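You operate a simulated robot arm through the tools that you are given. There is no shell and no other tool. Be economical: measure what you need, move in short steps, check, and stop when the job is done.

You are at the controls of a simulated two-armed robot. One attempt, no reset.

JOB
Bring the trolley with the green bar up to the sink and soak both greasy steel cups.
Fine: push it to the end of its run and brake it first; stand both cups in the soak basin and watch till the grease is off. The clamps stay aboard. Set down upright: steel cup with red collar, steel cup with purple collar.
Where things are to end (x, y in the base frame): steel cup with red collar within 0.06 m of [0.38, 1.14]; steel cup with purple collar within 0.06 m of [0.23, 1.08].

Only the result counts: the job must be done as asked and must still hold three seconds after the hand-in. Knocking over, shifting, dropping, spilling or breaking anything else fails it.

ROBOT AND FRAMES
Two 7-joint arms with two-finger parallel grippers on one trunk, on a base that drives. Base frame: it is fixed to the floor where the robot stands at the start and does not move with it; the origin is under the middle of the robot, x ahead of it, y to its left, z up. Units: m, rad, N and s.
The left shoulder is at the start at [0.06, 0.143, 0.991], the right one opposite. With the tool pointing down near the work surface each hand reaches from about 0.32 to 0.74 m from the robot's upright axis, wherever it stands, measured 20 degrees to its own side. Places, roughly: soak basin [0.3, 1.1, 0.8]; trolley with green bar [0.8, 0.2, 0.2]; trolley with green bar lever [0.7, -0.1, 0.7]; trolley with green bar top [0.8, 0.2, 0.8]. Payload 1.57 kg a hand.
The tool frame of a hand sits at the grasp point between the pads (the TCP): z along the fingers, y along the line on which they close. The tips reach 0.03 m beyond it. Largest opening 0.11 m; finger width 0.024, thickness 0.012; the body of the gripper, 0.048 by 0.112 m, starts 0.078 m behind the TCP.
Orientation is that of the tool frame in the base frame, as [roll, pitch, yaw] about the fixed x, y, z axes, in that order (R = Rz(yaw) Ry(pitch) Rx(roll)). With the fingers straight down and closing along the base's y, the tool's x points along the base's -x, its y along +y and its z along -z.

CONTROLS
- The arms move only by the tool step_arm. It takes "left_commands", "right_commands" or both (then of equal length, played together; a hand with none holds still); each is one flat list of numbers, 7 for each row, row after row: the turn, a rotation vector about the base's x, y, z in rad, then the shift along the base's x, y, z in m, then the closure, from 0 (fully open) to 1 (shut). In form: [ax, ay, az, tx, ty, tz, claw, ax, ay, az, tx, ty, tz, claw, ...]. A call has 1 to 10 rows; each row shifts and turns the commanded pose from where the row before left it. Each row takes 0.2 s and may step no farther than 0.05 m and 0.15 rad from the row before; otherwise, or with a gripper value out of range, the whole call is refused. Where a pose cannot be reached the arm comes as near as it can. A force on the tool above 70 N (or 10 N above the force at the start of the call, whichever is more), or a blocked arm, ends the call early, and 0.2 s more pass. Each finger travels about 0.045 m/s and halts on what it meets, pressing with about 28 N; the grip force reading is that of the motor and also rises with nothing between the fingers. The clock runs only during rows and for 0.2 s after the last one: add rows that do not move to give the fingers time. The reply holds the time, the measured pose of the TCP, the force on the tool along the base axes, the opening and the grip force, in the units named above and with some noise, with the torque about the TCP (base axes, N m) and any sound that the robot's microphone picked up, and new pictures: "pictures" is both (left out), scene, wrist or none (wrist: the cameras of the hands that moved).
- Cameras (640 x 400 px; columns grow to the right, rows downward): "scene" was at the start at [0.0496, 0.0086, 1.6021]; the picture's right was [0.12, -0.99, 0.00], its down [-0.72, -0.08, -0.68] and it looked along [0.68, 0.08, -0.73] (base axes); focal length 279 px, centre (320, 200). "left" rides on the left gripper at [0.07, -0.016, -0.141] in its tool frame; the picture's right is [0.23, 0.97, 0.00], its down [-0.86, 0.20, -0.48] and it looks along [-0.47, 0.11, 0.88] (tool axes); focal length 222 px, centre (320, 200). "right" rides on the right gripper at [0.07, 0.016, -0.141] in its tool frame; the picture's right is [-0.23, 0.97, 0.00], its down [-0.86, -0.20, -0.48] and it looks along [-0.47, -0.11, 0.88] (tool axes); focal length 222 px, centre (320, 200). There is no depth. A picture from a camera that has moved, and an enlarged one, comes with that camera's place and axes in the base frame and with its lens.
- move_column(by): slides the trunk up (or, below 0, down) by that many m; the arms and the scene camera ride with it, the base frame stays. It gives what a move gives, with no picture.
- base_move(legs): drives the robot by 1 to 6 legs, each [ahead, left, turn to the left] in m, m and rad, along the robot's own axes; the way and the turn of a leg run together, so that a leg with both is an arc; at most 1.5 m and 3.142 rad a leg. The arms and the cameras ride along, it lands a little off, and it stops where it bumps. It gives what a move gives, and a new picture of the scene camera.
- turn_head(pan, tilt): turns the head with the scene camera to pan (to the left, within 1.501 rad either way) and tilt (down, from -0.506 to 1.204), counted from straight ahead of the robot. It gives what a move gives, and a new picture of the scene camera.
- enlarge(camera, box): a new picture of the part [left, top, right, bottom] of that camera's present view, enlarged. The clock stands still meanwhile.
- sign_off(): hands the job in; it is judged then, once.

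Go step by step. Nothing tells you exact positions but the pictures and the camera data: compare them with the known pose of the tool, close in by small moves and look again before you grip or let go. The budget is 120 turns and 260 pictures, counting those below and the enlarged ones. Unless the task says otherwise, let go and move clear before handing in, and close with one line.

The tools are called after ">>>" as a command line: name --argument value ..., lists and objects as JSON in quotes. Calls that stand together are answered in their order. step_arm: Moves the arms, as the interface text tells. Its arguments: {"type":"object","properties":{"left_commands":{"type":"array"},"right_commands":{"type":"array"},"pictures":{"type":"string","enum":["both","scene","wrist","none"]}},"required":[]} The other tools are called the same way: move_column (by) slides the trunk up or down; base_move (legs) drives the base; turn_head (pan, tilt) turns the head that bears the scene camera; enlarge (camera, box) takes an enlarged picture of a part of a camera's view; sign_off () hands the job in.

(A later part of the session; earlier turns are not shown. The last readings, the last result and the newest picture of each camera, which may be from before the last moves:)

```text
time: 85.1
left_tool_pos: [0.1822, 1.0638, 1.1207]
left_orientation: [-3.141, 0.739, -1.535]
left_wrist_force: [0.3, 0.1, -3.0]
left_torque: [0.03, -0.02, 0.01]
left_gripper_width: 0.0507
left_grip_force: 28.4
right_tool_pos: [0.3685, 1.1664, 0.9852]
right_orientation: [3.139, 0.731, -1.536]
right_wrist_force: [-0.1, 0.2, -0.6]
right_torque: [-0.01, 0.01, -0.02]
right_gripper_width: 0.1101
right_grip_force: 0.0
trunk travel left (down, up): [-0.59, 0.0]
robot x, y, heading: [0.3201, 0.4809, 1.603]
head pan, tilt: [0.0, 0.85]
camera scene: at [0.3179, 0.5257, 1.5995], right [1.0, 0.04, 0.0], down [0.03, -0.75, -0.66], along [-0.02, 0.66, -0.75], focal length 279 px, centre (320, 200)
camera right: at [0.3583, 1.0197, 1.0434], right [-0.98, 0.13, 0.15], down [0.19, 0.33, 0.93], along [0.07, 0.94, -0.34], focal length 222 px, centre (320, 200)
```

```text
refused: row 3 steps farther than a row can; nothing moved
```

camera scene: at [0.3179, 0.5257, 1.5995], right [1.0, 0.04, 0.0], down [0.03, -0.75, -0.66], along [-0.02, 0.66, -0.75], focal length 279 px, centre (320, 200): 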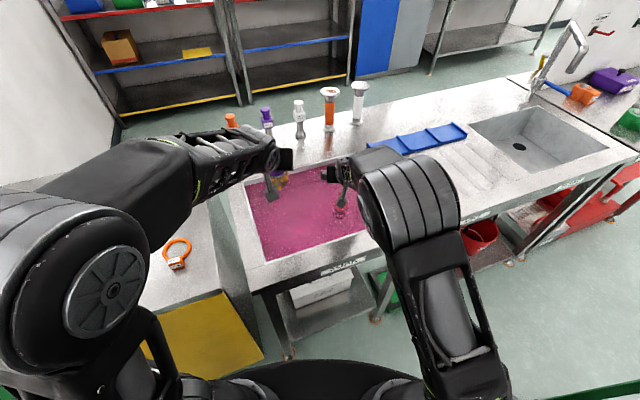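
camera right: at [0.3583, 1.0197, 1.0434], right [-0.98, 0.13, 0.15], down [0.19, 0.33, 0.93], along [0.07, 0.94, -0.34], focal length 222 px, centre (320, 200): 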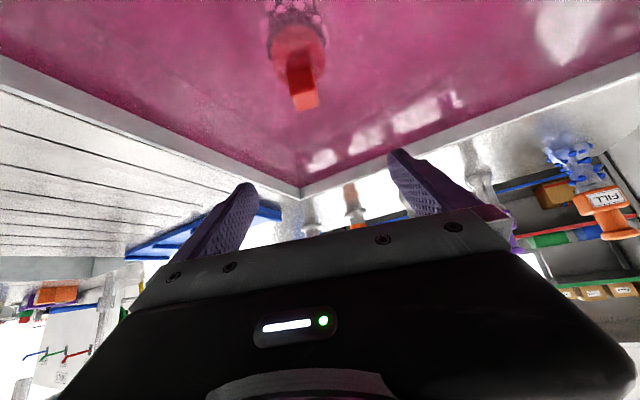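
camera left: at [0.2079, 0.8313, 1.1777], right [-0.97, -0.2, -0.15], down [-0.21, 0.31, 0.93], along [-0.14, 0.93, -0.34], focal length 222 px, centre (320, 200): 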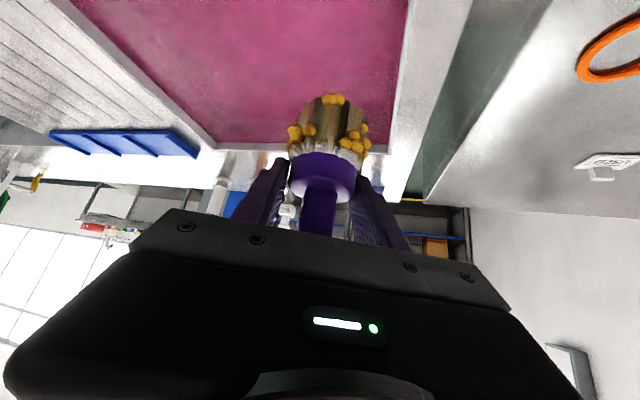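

>>> step_arm --right_commands '[0, 0, 0, 0, 0, 0.04, 0, 0, 0, 0, 0.01, 0, 0.04, 0, 0, 0, 0, 0.03, -0.027, 0.02, 0, 0, 0, 0, 0.035, -0.03, 0, 0, 0, 0, 0, 0.035, -0.03, 0, 0, 0, 0, 0, 0.02, -0.03, 0, 0]' --left_commands '[0, 0, 0, 0, 0, 0, 1, 0, 0, 0, 0, 0, 0, 1, 0, 0, 0, 0, 0, 0, 1, 0, 0, 0, 0.017, 0.024, -0.02, 1, 0, 0, 0, 0.017, 0.024, -0.03, 1, 0, 0, 0, 0, 0, -0.03, 1]' --pictures "both"

>>> enlarge --camera "scene" --box '[230, 120, 430, 270]'

```text
time: 86.5
left_tool_pos: [0.2154, 1.113, 1.0411]
left_orientation: [-3.14, 0.735, -1.532]
left_wrist_force: [-0.7, -0.6, -3.2]
left_torque: [-0.01, -0.04, 0.02]
left_gripper_width: 0.051
left_grip_force: 27.3
right_tool_pos: [0.497, 1.0462, 1.0847]
right_orientation: [3.14, 0.729, -1.535]
right_wrist_force: [0.2, 0.0, 1.0]
right_torque: [0.02, 0.03, 0.01]
right_gripper_width: 0.1103
right_grip_force: 0.0
trunk travel left (down, up): [-0.59, 0.0]
robot x, y, heading: [0.3183, 0.4781, 1.607]
head pan, tilt: [0.0, 0.85]
camera scene: at [0.3178, 0.5258, 1.5995], right [1.0, 0.04, 0.0], down [0.03, -0.75, -0.66], along [-0.02, 0.66, -0.75], focal length 279 px, centre (320, 200)
camera right: at [0.4876, 0.9009, 1.1427], right [-0.98, 0.13, 0.15], down [0.19, 0.33, 0.93], along [0.07, 0.94, -0.34], focal length 222 px, centre (320, 200)
camera left: at [0.2383, 0.9669, 1.0976], right [-0.97, -0.2, -0.15], down [-0.21, 0.3, 0.93], along [-0.14, 0.93, -0.34], focal length 222 px, centre (320, 200)
```

scene: 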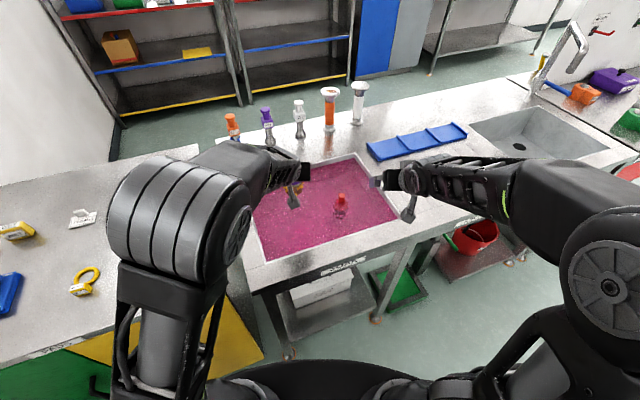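
right: 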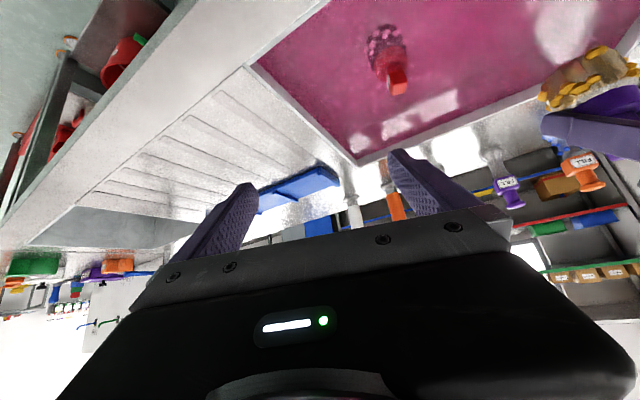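
left: 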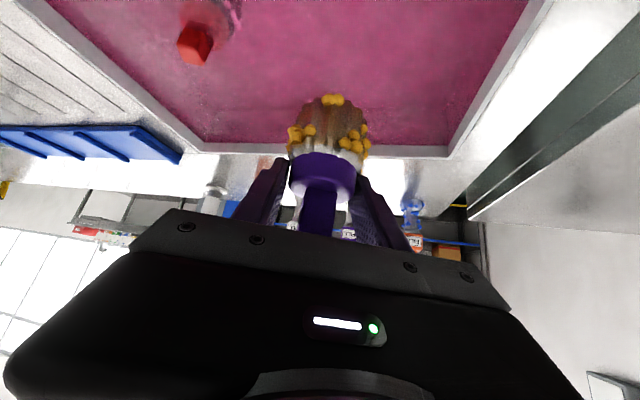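

```text
2.67 times, centred on (330, 195) of scene
camera zoom: at [0.3178, 0.5258, 1.5995], right [1.0, 0.04, 0.0], down [0.03, -0.75, -0.66], along [-0.02, 0.66, -0.75], focal length 744 px, centre (293, 213)
```

zoom: 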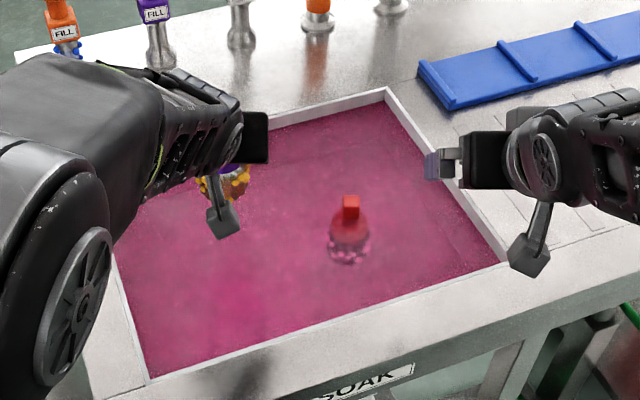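

The red cup stands well. I lower the purple cup.

>>> step_arm --left_commands '[0, 0, 0, 0, 0, -0.03, 1, 0, 0, 0, 0, 0, -0.03, 1, 0, 0, 0, 0, 0, -0.03, 1, 0, 0, 0, 0, 0, -0.03, 1, 0, 0, 0, 0, 0, -0.02, 1, 0, 0, 0, 0, 0, -0.02, 1, 0, 0, 0, 0, 0, -0.01, 1, 0, 0, 0, 0, 0, -0.01, 1]' --pictures "both"

```text
time: 88.3
left_tool_pos: [0.2152, 1.1133, 0.8625]
left_orientation: [-3.141, 0.74, -1.535]
left_wrist_force: [-0.9, 0.0, 4.8]
left_torque: [-0.14, 0.0, 0.0]
left_gripper_width: 0.0508
left_grip_force: 27.8
right_tool_pos: [0.4973, 1.0481, 1.0847]
right_orientation: [3.14, 0.73, -1.535]
right_wrist_force: [-0.8, -0.5, -1.1]
right_torque: [-0.02, -0.01, 0.01]
right_gripper_width: 0.1103
right_grip_force: 0.2
trunk travel left (down, up): [-0.59, 0.0]
robot x, y, heading: [0.3203, 0.4779, 1.601]
head pan, tilt: [0.0, 0.85]
camera scene: at [0.3179, 0.5258, 1.5997], right [1.0, 0.04, 0.0], down [0.03, -0.75, -0.66], along [-0.02, 0.66, -0.75], focal length 279 px, centre (320, 200)
camera left: at [0.2383, 0.9678, 0.9191], right [-0.97, -0.2, -0.15], down [-0.21, 0.3, 0.93], along [-0.14, 0.93, -0.33], focal length 222 px, centre (320, 200)
```

scene: 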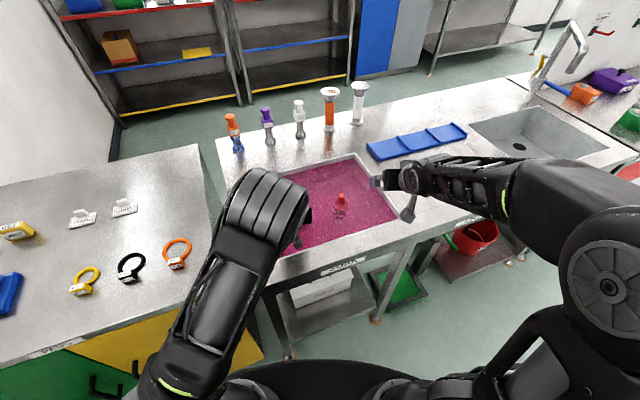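
left: 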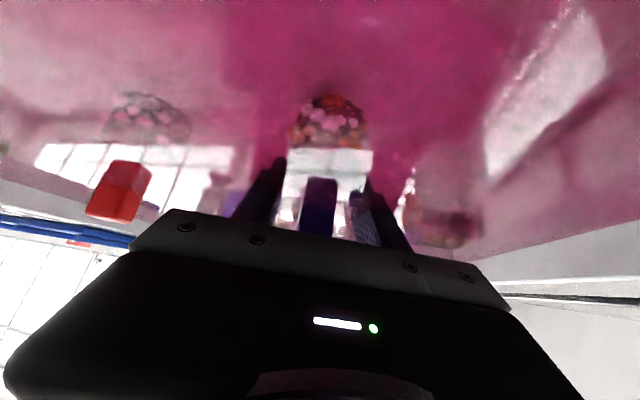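

A first light contact. I press down a few millimetres more to be sure it is the floor.

>>> step_arm --left_commands '[0, 0, 0, 0, 0, -0.004, 1, 0, 0, 0, 0, 0, -0.004, 1, 0, 0, 0, 0, 0, 0, 1]' --pictures "wrist"

```text
time: 89.1
left_tool_pos: [0.2157, 1.1139, 0.8555]
left_orientation: [-3.139, 0.744, -1.534]
left_wrist_force: [-1.9, 3.9, 23.2]
left_torque: [0.22, 0.04, -0.19]
left_gripper_width: 0.0511
left_grip_force: 27.7
right_tool_pos: [0.4989, 1.0473, 1.085]
right_orientation: [3.141, 0.731, -1.537]
right_wrist_force: [-0.6, 0.6, 1.0]
right_torque: [-0.02, 0.02, -0.01]
right_gripper_width: 0.1104
right_grip_force: 0.1
trunk travel left (down, up): [-0.59, 0.0]
robot x, y, heading: [0.321, 0.4802, 1.608]
head pan, tilt: [0.0, 0.85]
camera left: at [0.2386, 0.9678, 0.9112], right [-0.97, -0.2, -0.15], down [-0.21, 0.3, 0.93], along [-0.14, 0.93, -0.33], focal length 222 px, centre (320, 200)
```

left: 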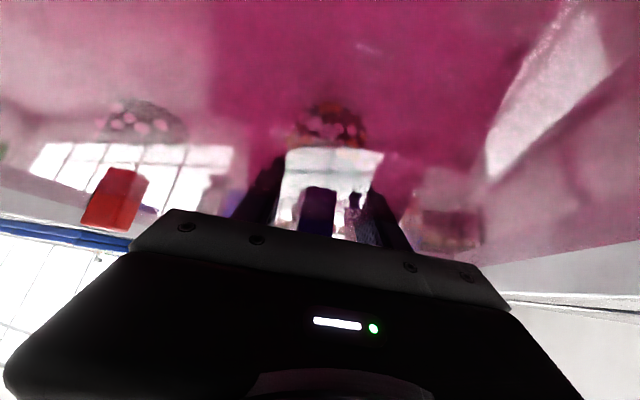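

Floor contact confirmed. I relieve, open and rise straight up.

>>> step_arm --left_commands '[0, 0, 0, 0, 0, 0.005, 1, 0, 0, 0, 0, 0, 0, 0.7, 0, 0, 0, 0, 0, 0, 0.5, 0, 0, 0, 0, 0, 0, 0.3, 0, 0, 0, 0, 0, 0, 0.1, 0, 0, 0, 0, 0, 0, 0, 0, 0, 0, 0, 0, 0, 0]' --pictures "wrist"

>>> step_arm --left_commands '[0, 0, 0, 0, 0, 0.015, 0, 0, 0, 0, 0, 0, 0.02, 0, 0, 0, 0, 0, 0, 0.03, 0, 0, 0, 0, 0, 0, 0.03, 0, 0, 0, 0, 0, 0, 0.04, 0, 0, 0, 0, 0, 0, 0.04, 0, 0, 0, 0, 0, 0, 0.04, 0, 0, 0, 0, -0.02, -0.04, 0, 0, 0, 0, 0, -0.02, -0.04, 0, 0, 0, 0, 0, -0.02, -0.04, 0, 0]' --pictures "both"

>>> enlarge --camera "scene" --box '[230, 120, 430, 270]'

```text
time: 90.7
left_tool_pos: [0.2155, 1.1133, 0.8579]
left_orientation: [-3.14, 0.736, -1.537]
left_wrist_force: [0.2, 1.0, -0.1]
left_torque: [0.02, 0.0, 0.0]
left_gripper_width: 0.1102
left_grip_force: 0.1
right_tool_pos: [0.4977, 1.0486, 1.0839]
right_orientation: [3.139, 0.73, -1.535]
right_wrist_force: [0.3, 0.1, 0.1]
right_torque: [0.0, 0.02, 0.01]
right_gripper_width: 0.11
right_grip_force: 0.0
trunk travel left (down, up): [-0.59, 0.0]
robot x, y, heading: [0.3176, 0.4774, 1.607]
head pan, tilt: [0.0, 0.85]
camera left: at [0.2386, 0.9672, 0.9148], right [-0.97, -0.2, -0.15], down [-0.21, 0.3, 0.93], along [-0.14, 0.93, -0.34], focal length 222 px, centre (320, 200)
```

left: 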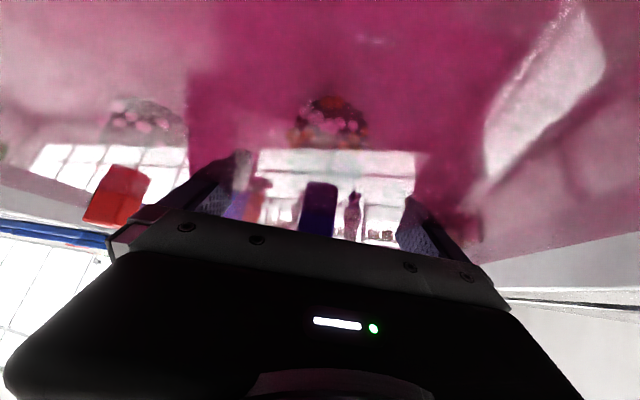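

```text
time: 92.9
left_tool_pos: [0.1571, 0.9928, 1.0727]
left_orientation: [-3.139, 0.737, -1.533]
left_wrist_force: [-0.4, -1.1, 0.4]
left_torque: [0.01, -0.03, -0.04]
left_gripper_width: 0.1101
left_grip_force: 0.0
right_tool_pos: [0.4979, 1.0475, 1.0854]
right_orientation: [3.14, 0.731, -1.535]
right_wrist_force: [-1.1, 0.0, -0.7]
right_torque: [0.02, 0.0, -0.03]
right_gripper_width: 0.1099
right_grip_force: 0.0
trunk travel left (down, up): [-0.59, 0.0]
robot x, y, heading: [0.3191, 0.4797, 1.607]
head pan, tilt: [0.0, 0.85]
camera scene: at [0.3173, 0.5248, 1.5995], right [1.0, 0.04, 0.0], down [0.03, -0.75, -0.66], along [-0.02, 0.66, -0.75], focal length 279 px, centre (320, 200)
camera left: at [0.179, 0.8461, 1.1302], right [-0.97, -0.2, -0.15], down [-0.21, 0.3, 0.93], along [-0.14, 0.93, -0.34], focal length 222 px, centre (320, 200)
```

scene: 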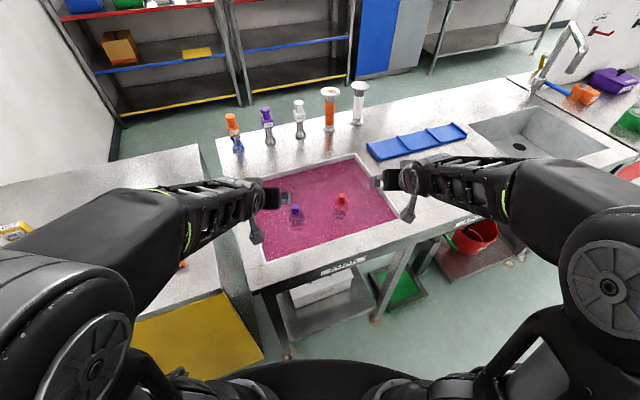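
left: 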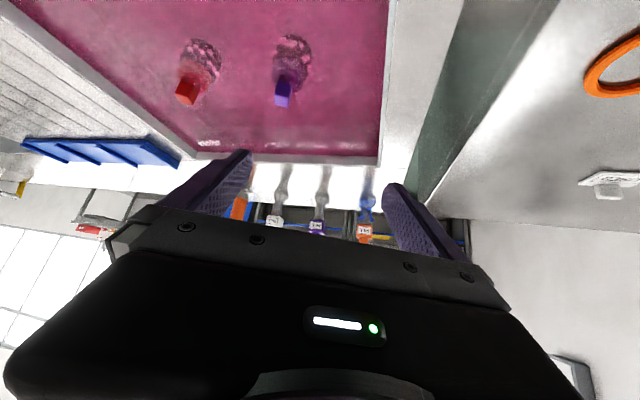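

```text
2.67 times, centred on (330, 195) of scene
camera zoom: at [0.3173, 0.5248, 1.5995], right [1.0, 0.04, 0.0], down [0.03, -0.75, -0.66], along [-0.02, 0.66, -0.75], focal length 744 px, centre (293, 213)
```

zoom: 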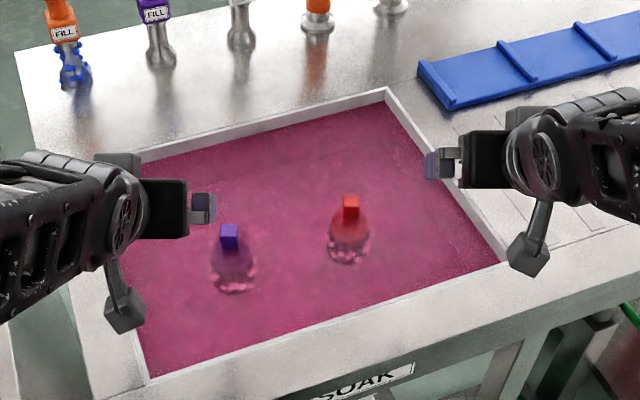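

Both cups stand upright: red about (0.373, 1.166), purple about (0.218, 1.113), within tolerance. Now I let them soak and watch.

>>> step_arm --left_commands '[0, 0, 0, 0, -0.02, 0, 0, 0, 0, 0, 0, 0, 0, 0, 0, 0, 0, 0, 0, 0, 0, 0, 0, 0, 0, 0, 0, 0, 0, 0, 0, 0, 0, 0, 0, 0, 0, 0, 0, 0, 0, 0, 0, 0, 0, 0, 0, 0, 0, 0, 0, 0, 0, 0, 0, 0, 0, 0, 0, 0, 0, 0, 0, 0, 0, 0, 0, 0, 0, 0]' --pictures "none"

>>> step_arm --left_commands '[0, 0, 0, 0, 0, 0, 0, 0, 0, 0, 0, 0, 0, 0, 0, 0, 0, 0, 0, 0, 0, 0, 0, 0, 0, 0, 0, 0, 0, 0, 0, 0, 0, 0, 0, 0, 0, 0, 0, 0, 0, 0, 0, 0, 0, 0, 0, 0, 0, 0, 0, 0, 0, 0, 0, 0, 0, 0, 0, 0, 0, 0, 0, 0, 0, 0, 0, 0, 0, 0]' --pictures "none"

>>> step_arm --left_commands '[0, 0, 0, 0, 0, 0, 0, 0, 0, 0, 0, 0, 0, 0, 0, 0, 0, 0, 0, 0, 0, 0, 0, 0, 0, 0, 0, 0, 0, 0, 0, 0, 0, 0, 0, 0, 0, 0, 0, 0, 0, 0, 0, 0, 0, 0, 0, 0, 0, 0, 0, 0, 0, 0, 0, 0, 0, 0, 0, 0, 0, 0, 0, 0, 0, 0, 0, 0, 0, 0]' --pictures "none"

>>> enlarge --camera "scene" --box '[280, 180, 370, 240]'

>>> enlarge --camera "left" --box '[140, 0, 340, 140]'

```text
time: 95.1
left_tool_pos: [0.1577, 0.973, 1.0729]
left_orientation: [3.141, 0.738, -1.536]
left_wrist_force: [0.1, -0.2, 0.0]
left_torque: [0.0, 0.0, -0.01]
left_gripper_width: 0.1098
left_grip_force: 0.1
right_tool_pos: [0.4983, 1.0489, 1.0849]
right_orientation: [3.139, 0.73, -1.536]
right_wrist_force: [0.2, 0.2, 0.4]
right_torque: [0.0, -0.01, -0.02]
right_gripper_width: 0.11
right_grip_force: 0.0
trunk travel left (down, up): [-0.59, 0.0]
robot x, y, heading: [0.3171, 0.4803, 1.61]
head pan, tilt: [0.0, 0.85]
```

```text
time: 97.3
left_tool_pos: [0.1573, 0.9728, 1.0731]
left_orientation: [-3.141, 0.737, -1.535]
left_wrist_force: [-0.3, 0.1, 0.6]
left_torque: [0.0, 0.02, 0.01]
left_gripper_width: 0.11
left_grip_force: 0.1
right_tool_pos: [0.4979, 1.0484, 1.085]
right_orientation: [3.139, 0.73, -1.536]
right_wrist_force: [0.3, -0.7, -0.6]
right_torque: [0.01, 0.04, -0.02]
right_gripper_width: 0.1099
right_grip_force: 0.0
trunk travel left (down, up): [-0.59, 0.0]
robot x, y, heading: [0.3222, 0.4819, 1.611]
head pan, tilt: [0.0, 0.85]
```

```text
time: 99.5
left_tool_pos: [0.1565, 0.9724, 1.0734]
left_orientation: [-3.141, 0.737, -1.534]
left_wrist_force: [-0.2, 0.3, -0.6]
left_torque: [0.0, 0.01, 0.0]
left_gripper_width: 0.1101
left_grip_force: 0.0
right_tool_pos: [0.4977, 1.0484, 1.0837]
right_orientation: [3.14, 0.729, -1.536]
right_wrist_force: [-0.8, 0.8, 0.6]
right_torque: [0.02, 0.03, 0.02]
right_gripper_width: 0.1098
right_grip_force: 0.1
trunk travel left (down, up): [-0.59, 0.0]
robot x, y, heading: [0.32, 0.478, 1.608]
head pan, tilt: [0.0, 0.85]
```

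```text
6.67 times, centred on (325, 210) of scene
camera zoom: at [0.318, 0.5262, 1.5995], right [1.0, 0.04, 0.0], down [0.03, -0.75, -0.66], along [-0.02, 0.66, -0.75], focal length 1859 px, centre (287, 133)
```

zoom: 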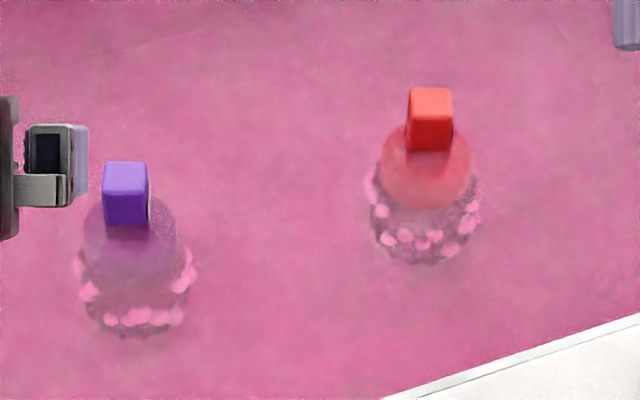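

```text
2.86 times, centred on (240, 70) of left
camera zoom: at [0.1795, 0.8267, 1.1302], right [-0.97, -0.2, -0.15], down [-0.21, 0.3, 0.93], along [-0.14, 0.93, -0.34], focal length 635 px, centre (549, 571)
```

zoom: 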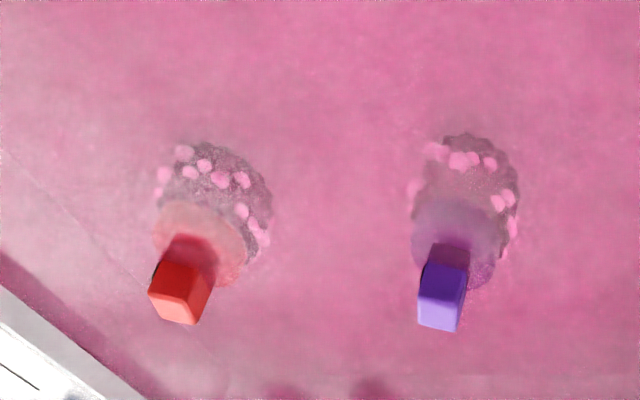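

The grease lumps are still visible. I wait on, and use the time to look at the trolley.

>>> step_arm --left_commands '[0, 0, 0, 0, 0, 0, 0, 0, 0, 0, 0, 0, 0, 0, 0, 0, 0, 0, 0, 0, 0, 0, 0, 0, 0, 0, 0, 0, 0, 0, 0, 0, 0, 0, 0, 0, 0, 0, 0, 0, 0, 0, 0, 0, 0, 0, 0, 0, 0, 0, 0, 0, 0, 0, 0, 0, 0, 0, 0, 0, 0, 0, 0, 0, 0, 0, 0, 0, 0, 0]' --pictures "none"

>>> step_arm --left_commands '[0, 0, 0, 0, 0, 0, 0, 0, 0, 0, 0, 0, 0, 0, 0, 0, 0, 0, 0, 0, 0, 0, 0, 0, 0, 0, 0, 0, 0, 0, 0, 0, 0, 0, 0, 0, 0, 0, 0, 0, 0, 0, 0, 0, 0, 0, 0, 0, 0, 0, 0, 0, 0, 0, 0, 0, 0, 0, 0, 0, 0, 0, 0, 0, 0, 0, 0, 0, 0, 0]' --pictures "none"

>>> step_arm --left_commands '[0, 0, 0, 0, 0, 0, 0, 0, 0, 0, 0, 0, 0, 0, 0, 0, 0, 0, 0, 0, 0, 0, 0, 0, 0, 0, 0, 0, 0, 0, 0, 0, 0, 0, 0, 0, 0, 0, 0, 0, 0, 0, 0, 0, 0, 0, 0, 0, 0, 0, 0, 0, 0, 0, 0, 0, 0, 0, 0, 0, 0, 0, 0, 0, 0, 0, 0, 0, 0, 0]' --pictures "none"

>>> step_arm --left_commands '[0, 0, 0, 0, 0, 0, 0, 0, 0, 0, 0, 0, 0, 0, 0, 0, 0, 0, 0, 0, 0, 0, 0, 0, 0, 0, 0, 0, 0, 0, 0, 0, 0, 0, 0, 0, 0, 0, 0, 0, 0, 0, 0, 0, 0, 0, 0, 0, 0, 0, 0, 0, 0, 0, 0, 0, 0, 0, 0, 0, 0, 0, 0, 0, 0, 0, 0, 0, 0, 0]' --pictures "none"

>>> turn_head --pan -1.3 --tilt 0.8

>>> turn_head --pan 0.0 --tilt 0.85

>>> enlarge --camera "scene" --box '[280, 180, 370, 240]'

```text
time: 101.7
left_tool_pos: [0.1567, 0.973, 1.0732]
left_orientation: [3.14, 0.735, -1.533]
left_wrist_force: [-0.3, 0.0, 0.3]
left_torque: [-0.03, 0.04, 0.0]
left_gripper_width: 0.1101
left_grip_force: 0.1
right_tool_pos: [0.4983, 1.0479, 1.0839]
right_orientation: [3.14, 0.728, -1.536]
right_wrist_force: [0.0, -0.3, 0.5]
right_torque: [-0.01, 0.02, 0.01]
right_gripper_width: 0.11
right_grip_force: 0.1
trunk travel left (down, up): [-0.59, 0.0]
robot x, y, heading: [0.3188, 0.4769, 1.609]
head pan, tilt: [0.0, 0.85]
```

```text
time: 103.9
left_tool_pos: [0.1575, 0.9728, 1.0737]
left_orientation: [-3.139, 0.735, -1.535]
left_wrist_force: [0.5, -0.2, 0.6]
left_torque: [-0.03, 0.01, -0.03]
left_gripper_width: 0.1101
left_grip_force: 0.1
right_tool_pos: [0.4982, 1.0485, 1.0842]
right_orientation: [3.14, 0.728, -1.536]
right_wrist_force: [0.5, 0.2, 0.9]
right_torque: [-0.02, -0.02, 0.04]
right_gripper_width: 0.1101
right_grip_force: 0.0
trunk travel left (down, up): [-0.59, 0.0]
robot x, y, heading: [0.3221, 0.4774, 1.608]
head pan, tilt: [0.0, 0.85]
```

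```text
time: 106.1
left_tool_pos: [0.1569, 0.972, 1.073]
left_orientation: [3.141, 0.736, -1.533]
left_wrist_force: [0.2, 0.4, 0.2]
left_torque: [-0.01, 0.01, -0.01]
left_gripper_width: 0.11
left_grip_force: 0.1
right_tool_pos: [0.4979, 1.0483, 1.0835]
right_orientation: [3.141, 0.73, -1.536]
right_wrist_force: [0.4, -0.1, 0.6]
right_torque: [0.0, -0.02, -0.03]
right_gripper_width: 0.1101
right_grip_force: 0.1
trunk travel left (down, up): [-0.59, 0.0]
robot x, y, heading: [0.3233, 0.4749, 1.604]
head pan, tilt: [0.0, 0.85]
```

```text
time: 108.3
left_tool_pos: [0.1578, 0.9729, 1.0736]
left_orientation: [-3.14, 0.738, -1.534]
left_wrist_force: [-0.7, -0.1, -0.7]
left_torque: [0.02, 0.02, 0.01]
left_gripper_width: 0.1099
left_grip_force: 0.0
right_tool_pos: [0.4983, 1.0495, 1.0841]
right_orientation: [3.14, 0.73, -1.535]
right_wrist_force: [0.4, -0.2, 1.2]
right_torque: [0.0, -0.02, -0.03]
right_gripper_width: 0.1099
right_grip_force: 0.1
trunk travel left (down, up): [-0.59, 0.0]
robot x, y, heading: [0.3198, 0.4771, 1.609]
head pan, tilt: [0.0, 0.85]
```

```text
time: 109.8
left_tool_pos: [0.1571, 0.9731, 1.0729]
left_orientation: [-3.14, 0.735, -1.534]
left_wrist_force: [-0.5, 0.5, -0.3]
left_torque: [-0.01, -0.01, 0.0]
left_gripper_width: 0.1099
left_grip_force: 0.0
right_tool_pos: [0.4978, 1.048, 1.0849]
right_orientation: [3.139, 0.731, -1.536]
right_wrist_force: [-0.7, 0.6, -0.3]
right_torque: [0.0, -0.01, -0.02]
right_gripper_width: 0.1099
right_grip_force: 0.1
trunk travel left (down, up): [-0.59, 0.0]
robot x, y, heading: [0.3194, 0.48, 1.605]
head pan, tilt: [-1.3, 0.799]
camera scene: at [0.3977, 0.4726, 1.6035], right [0.3, -0.95, 0.0], down [-0.68, -0.22, -0.7], along [0.66, 0.21, -0.72], focal length 279 px, centre (320, 200)
```

scene: 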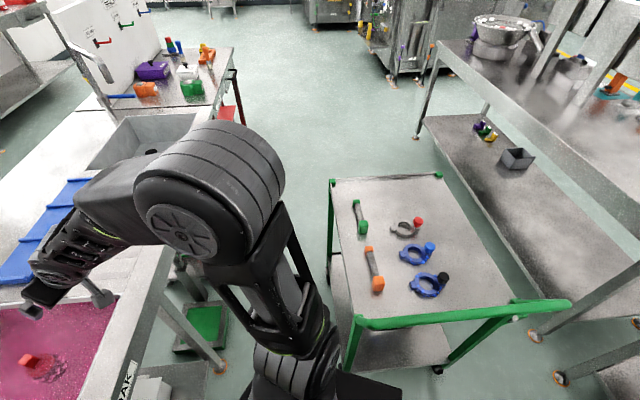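

```text
time: 111.2
left_tool_pos: [0.1565, 0.9729, 1.0726]
left_orientation: [3.141, 0.736, -1.535]
left_wrist_force: [0.0, -0.1, -0.9]
left_torque: [0.02, 0.01, 0.05]
left_gripper_width: 0.1101
left_grip_force: 0.0
right_tool_pos: [0.4977, 1.0476, 1.0838]
right_orientation: [3.139, 0.728, -1.534]
right_wrist_force: [0.0, 0.1, -0.2]
right_torque: [0.03, 0.0, -0.01]
right_gripper_width: 0.11
right_grip_force: 0.0
trunk travel left (down, up): [-0.59, 0.0]
robot x, y, heading: [0.3203, 0.4823, 1.61]
head pan, tilt: [0.0, 0.85]
camera scene: at [0.318, 0.5262, 1.5995], right [1.0, 0.04, 0.0], down [0.03, -0.75, -0.66], along [-0.02, 0.66, -0.75], focal length 279 px, centre (320, 200)
```

scene: 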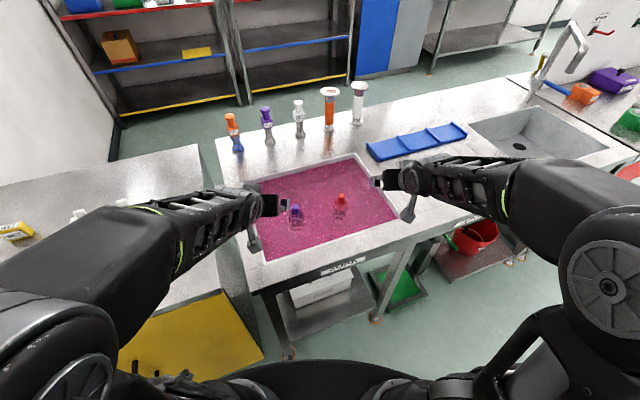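

```text
6.67 times, centred on (325, 210) of scene
camera zoom: at [0.318, 0.5262, 1.5995], right [1.0, 0.04, 0.0], down [0.03, -0.75, -0.66], along [-0.02, 0.66, -0.75], focal length 1859 px, centre (287, 133)
```

zoom: 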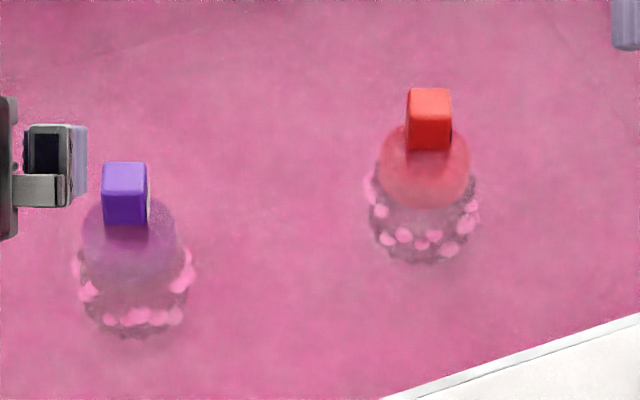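

The trolley and clamps are fine. The grease still clings, so I move clear along the proven path and let time pass with slow turns there.

>>> base_move --legs '[[-0.32, 0, 0], [0, 0.165, 0], [0, 0, -1.2], [0, 0, 1.2], [0, 0, -1.2], [0, 0, 1.2]]'

>>> enlarge --camera "scene" --box '[290, 90, 430, 190]'

```text
time: 126.3
left_tool_pos: [0.0221, 0.6509, 1.0724]
left_orientation: [-3.141, 0.735, -1.569]
left_wrist_force: [0.7, 0.4, -0.1]
left_torque: [-0.01, 0.03, 0.01]
left_gripper_width: 0.11
left_grip_force: 0.0
right_tool_pos: [0.3656, 0.7151, 1.0843]
right_orientation: [3.14, 0.729, -1.57]
right_wrist_force: [-0.1, -0.1, -1.0]
right_torque: [0.01, 0.02, 0.0]
right_gripper_width: 0.1099
right_grip_force: 0.1
trunk travel left (down, up): [-0.59, 0.0]
robot x, y, heading: [0.1685, 0.1537, 1.574]
head pan, tilt: [0.0, 0.85]
camera scene: at [0.168, 0.1995, 1.5995], right [1.0, 0.0, 0.0], down [0.0, -0.75, -0.66], along [0.0, 0.66, -0.75], focal length 279 px, centre (320, 200)
```

scene: 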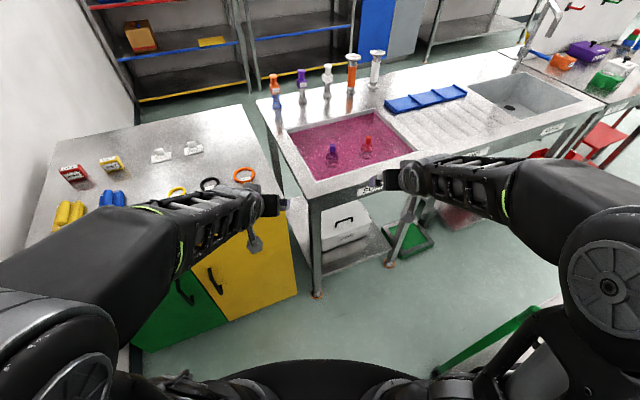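

```text
4.00 times, centred on (360, 140) of scene
camera zoom: at [0.168, 0.1995, 1.5995], right [1.0, 0.0, 0.0], down [0.0, -0.75, -0.66], along [0.0, 0.66, -0.75], focal length 1115 px, centre (160, 440)
```

zoom: 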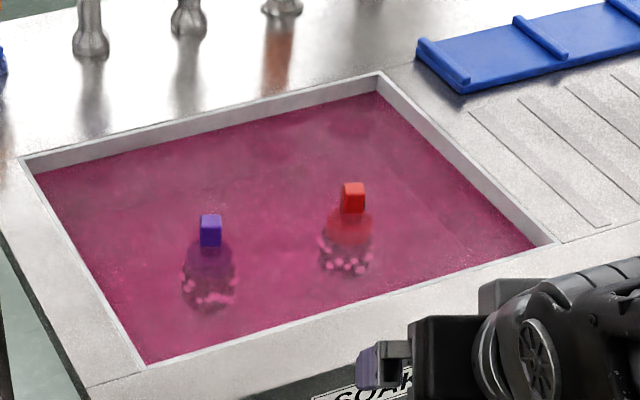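

Still lumpy after about 40 s; I let more time pass.

>>> base_move --legs '[[0, 0, -1.2], [0, 0, 1.2], [0, 0, -1.2], [0, 0, 1.2], [0, 0, -1.2], [0, 0, 1.23]]'

>>> enlarge --camera "scene" --box '[310, 110, 400, 180]'

```text
time: 144.7
left_tool_pos: [0.0013, 0.6436, 1.0727]
left_orientation: [-3.141, 0.736, -1.527]
left_wrist_force: [1.0, 0.0, -0.5]
left_torque: [0.02, 0.04, -0.01]
left_gripper_width: 0.11
left_grip_force: 0.1
right_tool_pos: [0.3405, 0.7219, 1.0836]
right_orientation: [3.139, 0.731, -1.526]
right_wrist_force: [0.3, -0.1, 0.1]
right_torque: [-0.01, 0.01, 0.02]
right_gripper_width: 0.11
right_grip_force: 0.0
trunk travel left (down, up): [-0.59, 0.0]
robot x, y, heading: [0.1666, 0.1506, 1.617]
head pan, tilt: [0.0, 0.85]
camera scene: at [0.1659, 0.1995, 1.5995], right [1.0, 0.05, 0.0], down [0.03, -0.75, -0.66], along [-0.03, 0.66, -0.75], focal length 279 px, centre (320, 200)
```

scene: 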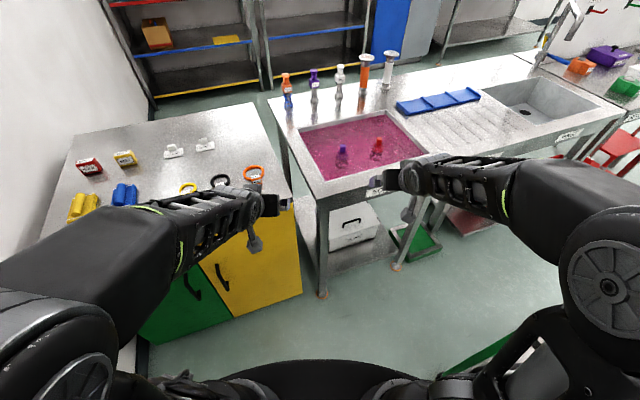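

```text
5.71 times, centred on (355, 145) of scene
camera zoom: at [0.1659, 0.1995, 1.5995], right [1.0, 0.05, 0.0], down [0.03, -0.75, -0.66], along [-0.03, 0.66, -0.75], focal length 1593 px, centre (120, 514)
```

zoom: 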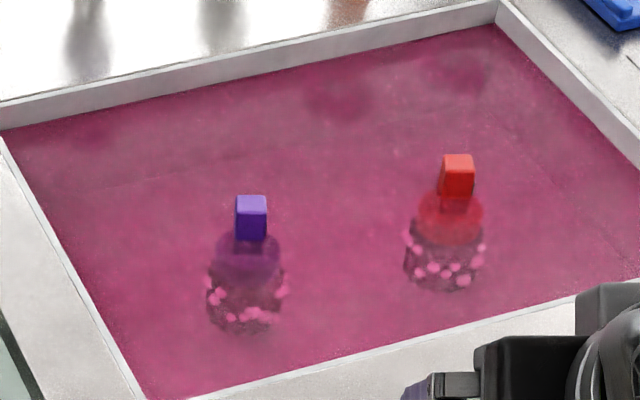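

Still present. More waiting with the same safe motion.

>>> base_move --legs '[[0, 0, -1.6], [0, 0, 1.6], [0, 0, -1.6], [0, 0, 1.6], [0, 0, -1.6], [0, 0, 1.6]]'

>>> enlarge --camera "scene" --box '[310, 110, 400, 180]'

```text
time: 168.5
left_tool_pos: [0.0054, 0.6457, 1.0741]
left_orientation: [-3.142, 0.735, -1.535]
left_wrist_force: [0.1, -0.4, -0.9]
left_torque: [-0.03, 0.01, -0.01]
left_gripper_width: 0.1097
left_grip_force: 0.0
right_tool_pos: [0.3489, 0.7212, 1.0846]
right_orientation: [3.14, 0.729, -1.54]
right_wrist_force: [0.1, -0.1, -0.9]
right_torque: [0.03, -0.03, 0.02]
right_gripper_width: 0.1102
right_grip_force: 0.1
trunk travel left (down, up): [-0.59, 0.0]
robot x, y, heading: [0.1644, 0.15, 1.601]
head pan, tilt: [0.0, 0.85]
camera scene: at [0.1665, 0.1995, 1.5995], right [1.0, 0.04, 0.0], down [0.03, -0.75, -0.66], along [-0.02, 0.66, -0.75], focal length 279 px, centre (320, 200)
```

scene: 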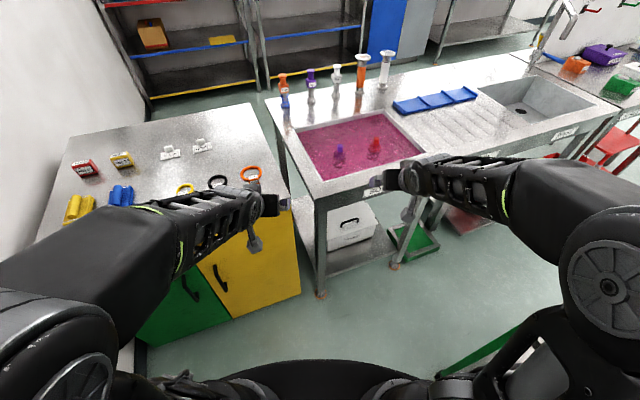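

```text
5.71 times, centred on (355, 145) of scene
camera zoom: at [0.1665, 0.1995, 1.5995], right [1.0, 0.04, 0.0], down [0.03, -0.75, -0.66], along [-0.02, 0.66, -0.75], focal length 1593 px, centre (120, 514)
```

zoom: 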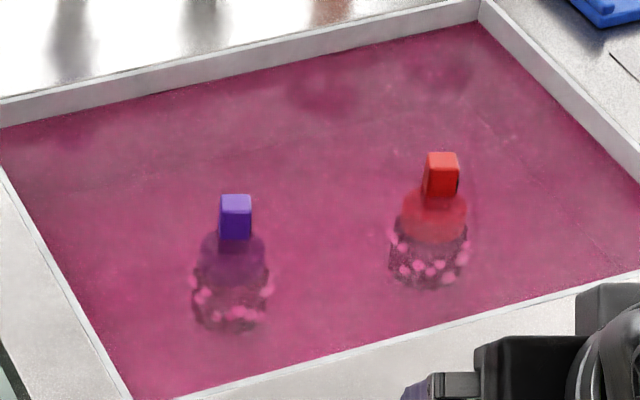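

Not yet off; I keep waiting.

>>> base_move --legs '[[0, 0, -1.6], [0, 0, 1.6], [0, 0, -1.6], [0, 0, 1.6], [0, 0, -1.6], [0, 0, 1.6]]'

>>> enlarge --camera "scene" --box '[310, 110, 400, 180]'

```text
time: 192.3
left_tool_pos: [-0.0223, 0.6364, 1.0727]
left_orientation: [-3.141, 0.736, -1.477]
left_wrist_force: [-0.2, 0.0, 0.3]
left_torque: [0.01, 0.02, -0.01]
left_gripper_width: 0.1099
left_grip_force: 0.0
right_tool_pos: [0.3144, 0.7311, 1.084]
right_orientation: [3.139, 0.728, -1.479]
right_wrist_force: [-1.2, -0.2, -0.9]
right_torque: [-0.04, 0.01, 0.0]
right_gripper_width: 0.1099
right_grip_force: 0.0
trunk travel left (down, up): [-0.59, 0.0]
robot x, y, heading: [0.1615, 0.1525, 1.66]
head pan, tilt: [0.0, 0.85]
camera scene: at [0.1636, 0.1993, 1.5995], right [1.0, 0.09, 0.0], down [0.07, -0.75, -0.66], along [-0.06, 0.66, -0.75], focal length 279 px, centre (320, 200)
```

scene: 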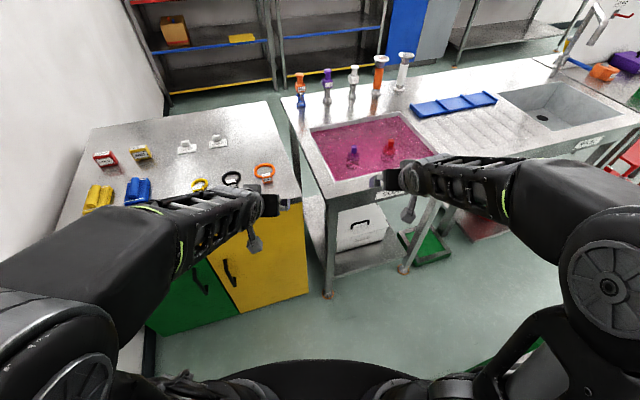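

```text
5.71 times, centred on (355, 145) of scene
camera zoom: at [0.1636, 0.1993, 1.5995], right [1.0, 0.09, 0.0], down [0.07, -0.75, -0.66], along [-0.06, 0.66, -0.75], focal length 1593 px, centre (120, 514)
```

zoom: 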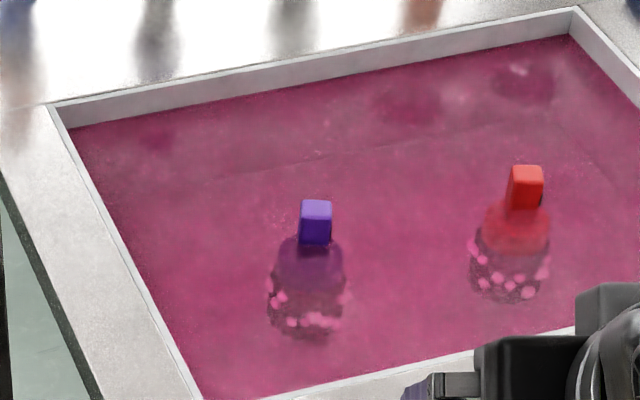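

Perhaps slightly less, but still there. I wait further.

>>> base_move --legs '[[0, 0, -1.65], [0, 0, 1.6], [0, 0, -1.6], [0, 0, 1.6], [0, 0, -1.6], [0, 0, 1.6]]'

>>> base_move --legs '[[0, 0, -1.6], [0, 0, 1.6], [0, 0, -1.6], [0, 0, 1.6], [0, 0, -1.6], [0, 0, 1.6]]'

>>> enlarge --camera "scene" --box '[310, 110, 400, 180]'

```text
time: 216.0
left_tool_pos: [-0.0129, 0.6396, 1.0733]
left_orientation: [-3.14, 0.735, -1.495]
left_wrist_force: [-0.6, -0.2, -1.0]
left_torque: [0.0, -0.03, 0.01]
left_gripper_width: 0.1101
left_grip_force: 0.1
right_tool_pos: [0.3249, 0.7276, 1.0845]
right_orientation: [3.138, 0.73, -1.496]
right_wrist_force: [0.0, -0.1, -0.1]
right_torque: [0.02, -0.01, 0.01]
right_gripper_width: 0.1099
right_grip_force: 0.1
trunk travel left (down, up): [-0.59, 0.0]
robot x, y, heading: [0.1705, 0.15, 1.649]
head pan, tilt: [0.0, 0.85]
camera scene: at [0.1645, 0.1993, 1.5995], right [1.0, 0.08, 0.0], down [0.06, -0.75, -0.66], along [-0.05, 0.66, -0.75], focal length 279 px, centre (320, 200)
```

scene: 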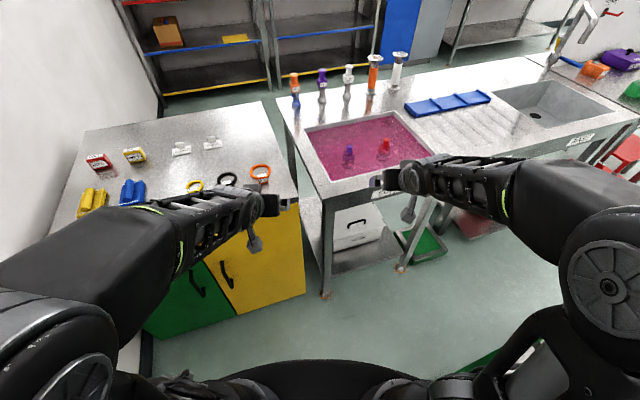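

```text
time: 240.0
left_tool_pos: [-0.0273, 0.6329, 1.0732]
left_orientation: [-3.141, 0.736, -1.465]
left_wrist_force: [-0.4, 0.1, 0.5]
left_torque: [0.01, 0.04, -0.02]
left_gripper_width: 0.1102
left_grip_force: 0.1
right_tool_pos: [0.3059, 0.733, 1.0848]
right_orientation: [3.139, 0.73, -1.464]
right_wrist_force: [-0.3, 0.1, 0.5]
right_torque: [-0.03, -0.01, 0.03]
right_gripper_width: 0.1098
right_grip_force: 0.0
trunk travel left (down, up): [-0.59, 0.0]
robot x, y, heading: [0.1655, 0.1477, 1.678]
head pan, tilt: [0.0, 0.85]
camera scene: at [0.163, 0.1992, 1.5995], right [0.99, 0.11, 0.0], down [0.08, -0.75, -0.66], along [-0.07, 0.66, -0.75], focal length 279 px, centre (320, 200)
```

scene: 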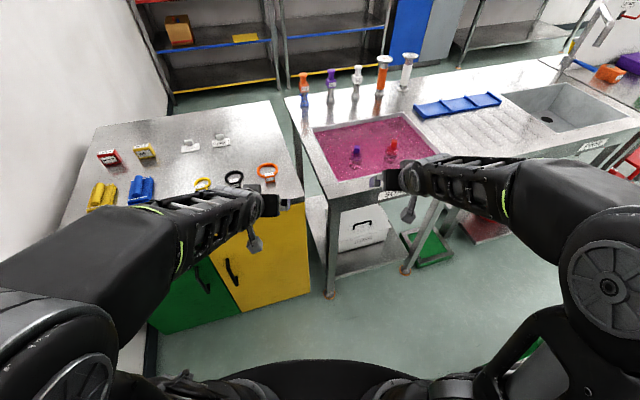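

```text
5.71 times, centred on (355, 145) of scene
camera zoom: at [0.163, 0.1992, 1.5995], right [0.99, 0.11, 0.0], down [0.08, -0.75, -0.66], along [-0.07, 0.66, -0.75], focal length 1593 px, centre (120, 514)
```

zoom: 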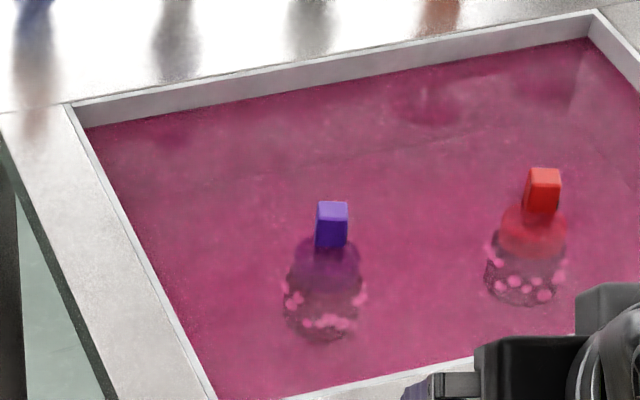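

After about 155 s grease is still seen. I check the labels around the basin for hints, and look closer.

>>> enlarge --camera "scene" --box '[290, 45, 430, 125]'

>>> enlarge --camera "scene" --box '[335, 135, 405, 185]'

>>> enlarge --camera "scene" --box '[80, 120, 290, 220]'

```text
4.57 times, centred on (360, 85) of scene
camera zoom: at [0.163, 0.1992, 1.5995], right [0.99, 0.11, 0.0], down [0.08, -0.75, -0.66], along [-0.07, 0.66, -0.75], focal length 1274 px, centre (137, 726)
```

zoom: 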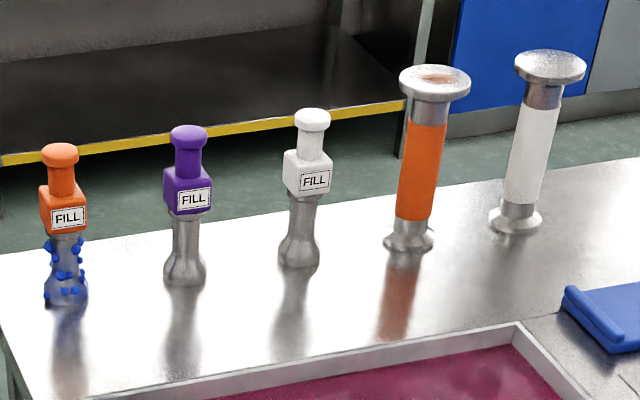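

```text
8.00 times, centred on (370, 160) of scene
camera zoom: at [0.163, 0.1992, 1.5995], right [0.99, 0.11, 0.0], down [0.08, -0.75, -0.66], along [-0.07, 0.66, -0.75], focal length 2230 px, centre (-80, 520)
```

zoom: 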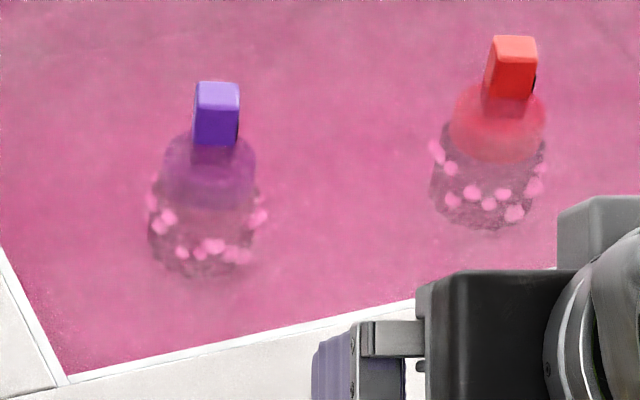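

```text
3.05 times, centred on (185, 170) of scene
camera zoom: at [0.163, 0.1992, 1.5995], right [0.99, 0.11, 0.0], down [0.08, -0.75, -0.66], along [-0.07, 0.66, -0.75], focal length 850 px, centre (731, 291)
```

zoom: 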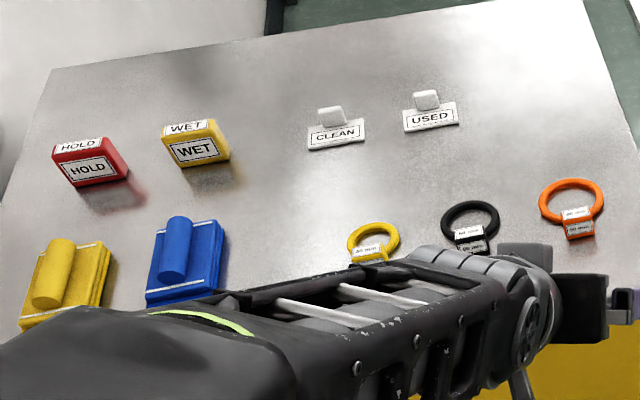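

Nothing there needs operating, so only soaking time is missing. I wait with longer turns.

>>> base_move --legs '[[0, 0, -2.8], [0, 0, 2.8], [0, 0, -2.8], [0, 0, 2.8], [0, 0, -2.8], [0, 0, 2.75]]'

>>> enlarge --camera "scene" --box '[310, 120, 400, 180]'

```text
time: 280.1
left_tool_pos: [-0.0523, 0.6228, 1.0732]
left_orientation: [-3.14, 0.736, -1.411]
left_wrist_force: [-0.2, 0.4, -0.1]
left_torque: [-0.02, 0.01, 0.01]
left_gripper_width: 0.1103
left_grip_force: 0.1
right_tool_pos: [0.2753, 0.7392, 1.085]
right_orientation: [3.142, 0.729, -1.415]
right_wrist_force: [0.7, -0.6, -0.7]
right_torque: [0.0, 0.01, 0.01]
right_gripper_width: 0.1102
right_grip_force: 0.0
trunk travel left (down, up): [-0.59, 0.0]
robot x, y, heading: [0.1691, 0.1517, 1.735]
head pan, tilt: [0.0, 0.85]
camera scene: at [0.1606, 0.1989, 1.5995], right [0.99, 0.16, 0.0], down [0.12, -0.74, -0.66], along [-0.1, 0.65, -0.75], focal length 279 px, centre (320, 200)
```

scene: 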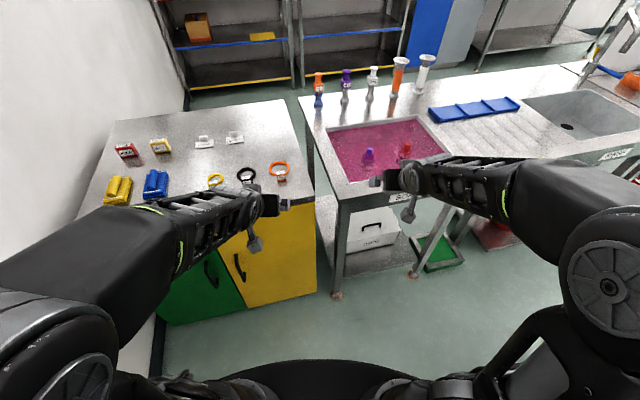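

```text
6.67 times, centred on (355, 150) of scene
camera zoom: at [0.1606, 0.1989, 1.5995], right [0.99, 0.16, 0.0], down [0.12, -0.74, -0.66], along [-0.1, 0.65, -0.75], focal length 1859 px, centre (87, 533)
```

zoom: 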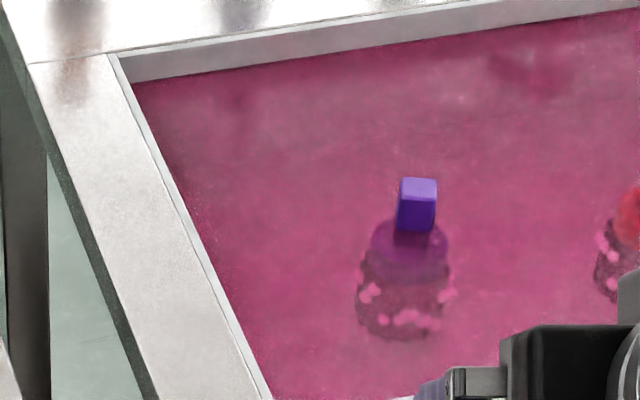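

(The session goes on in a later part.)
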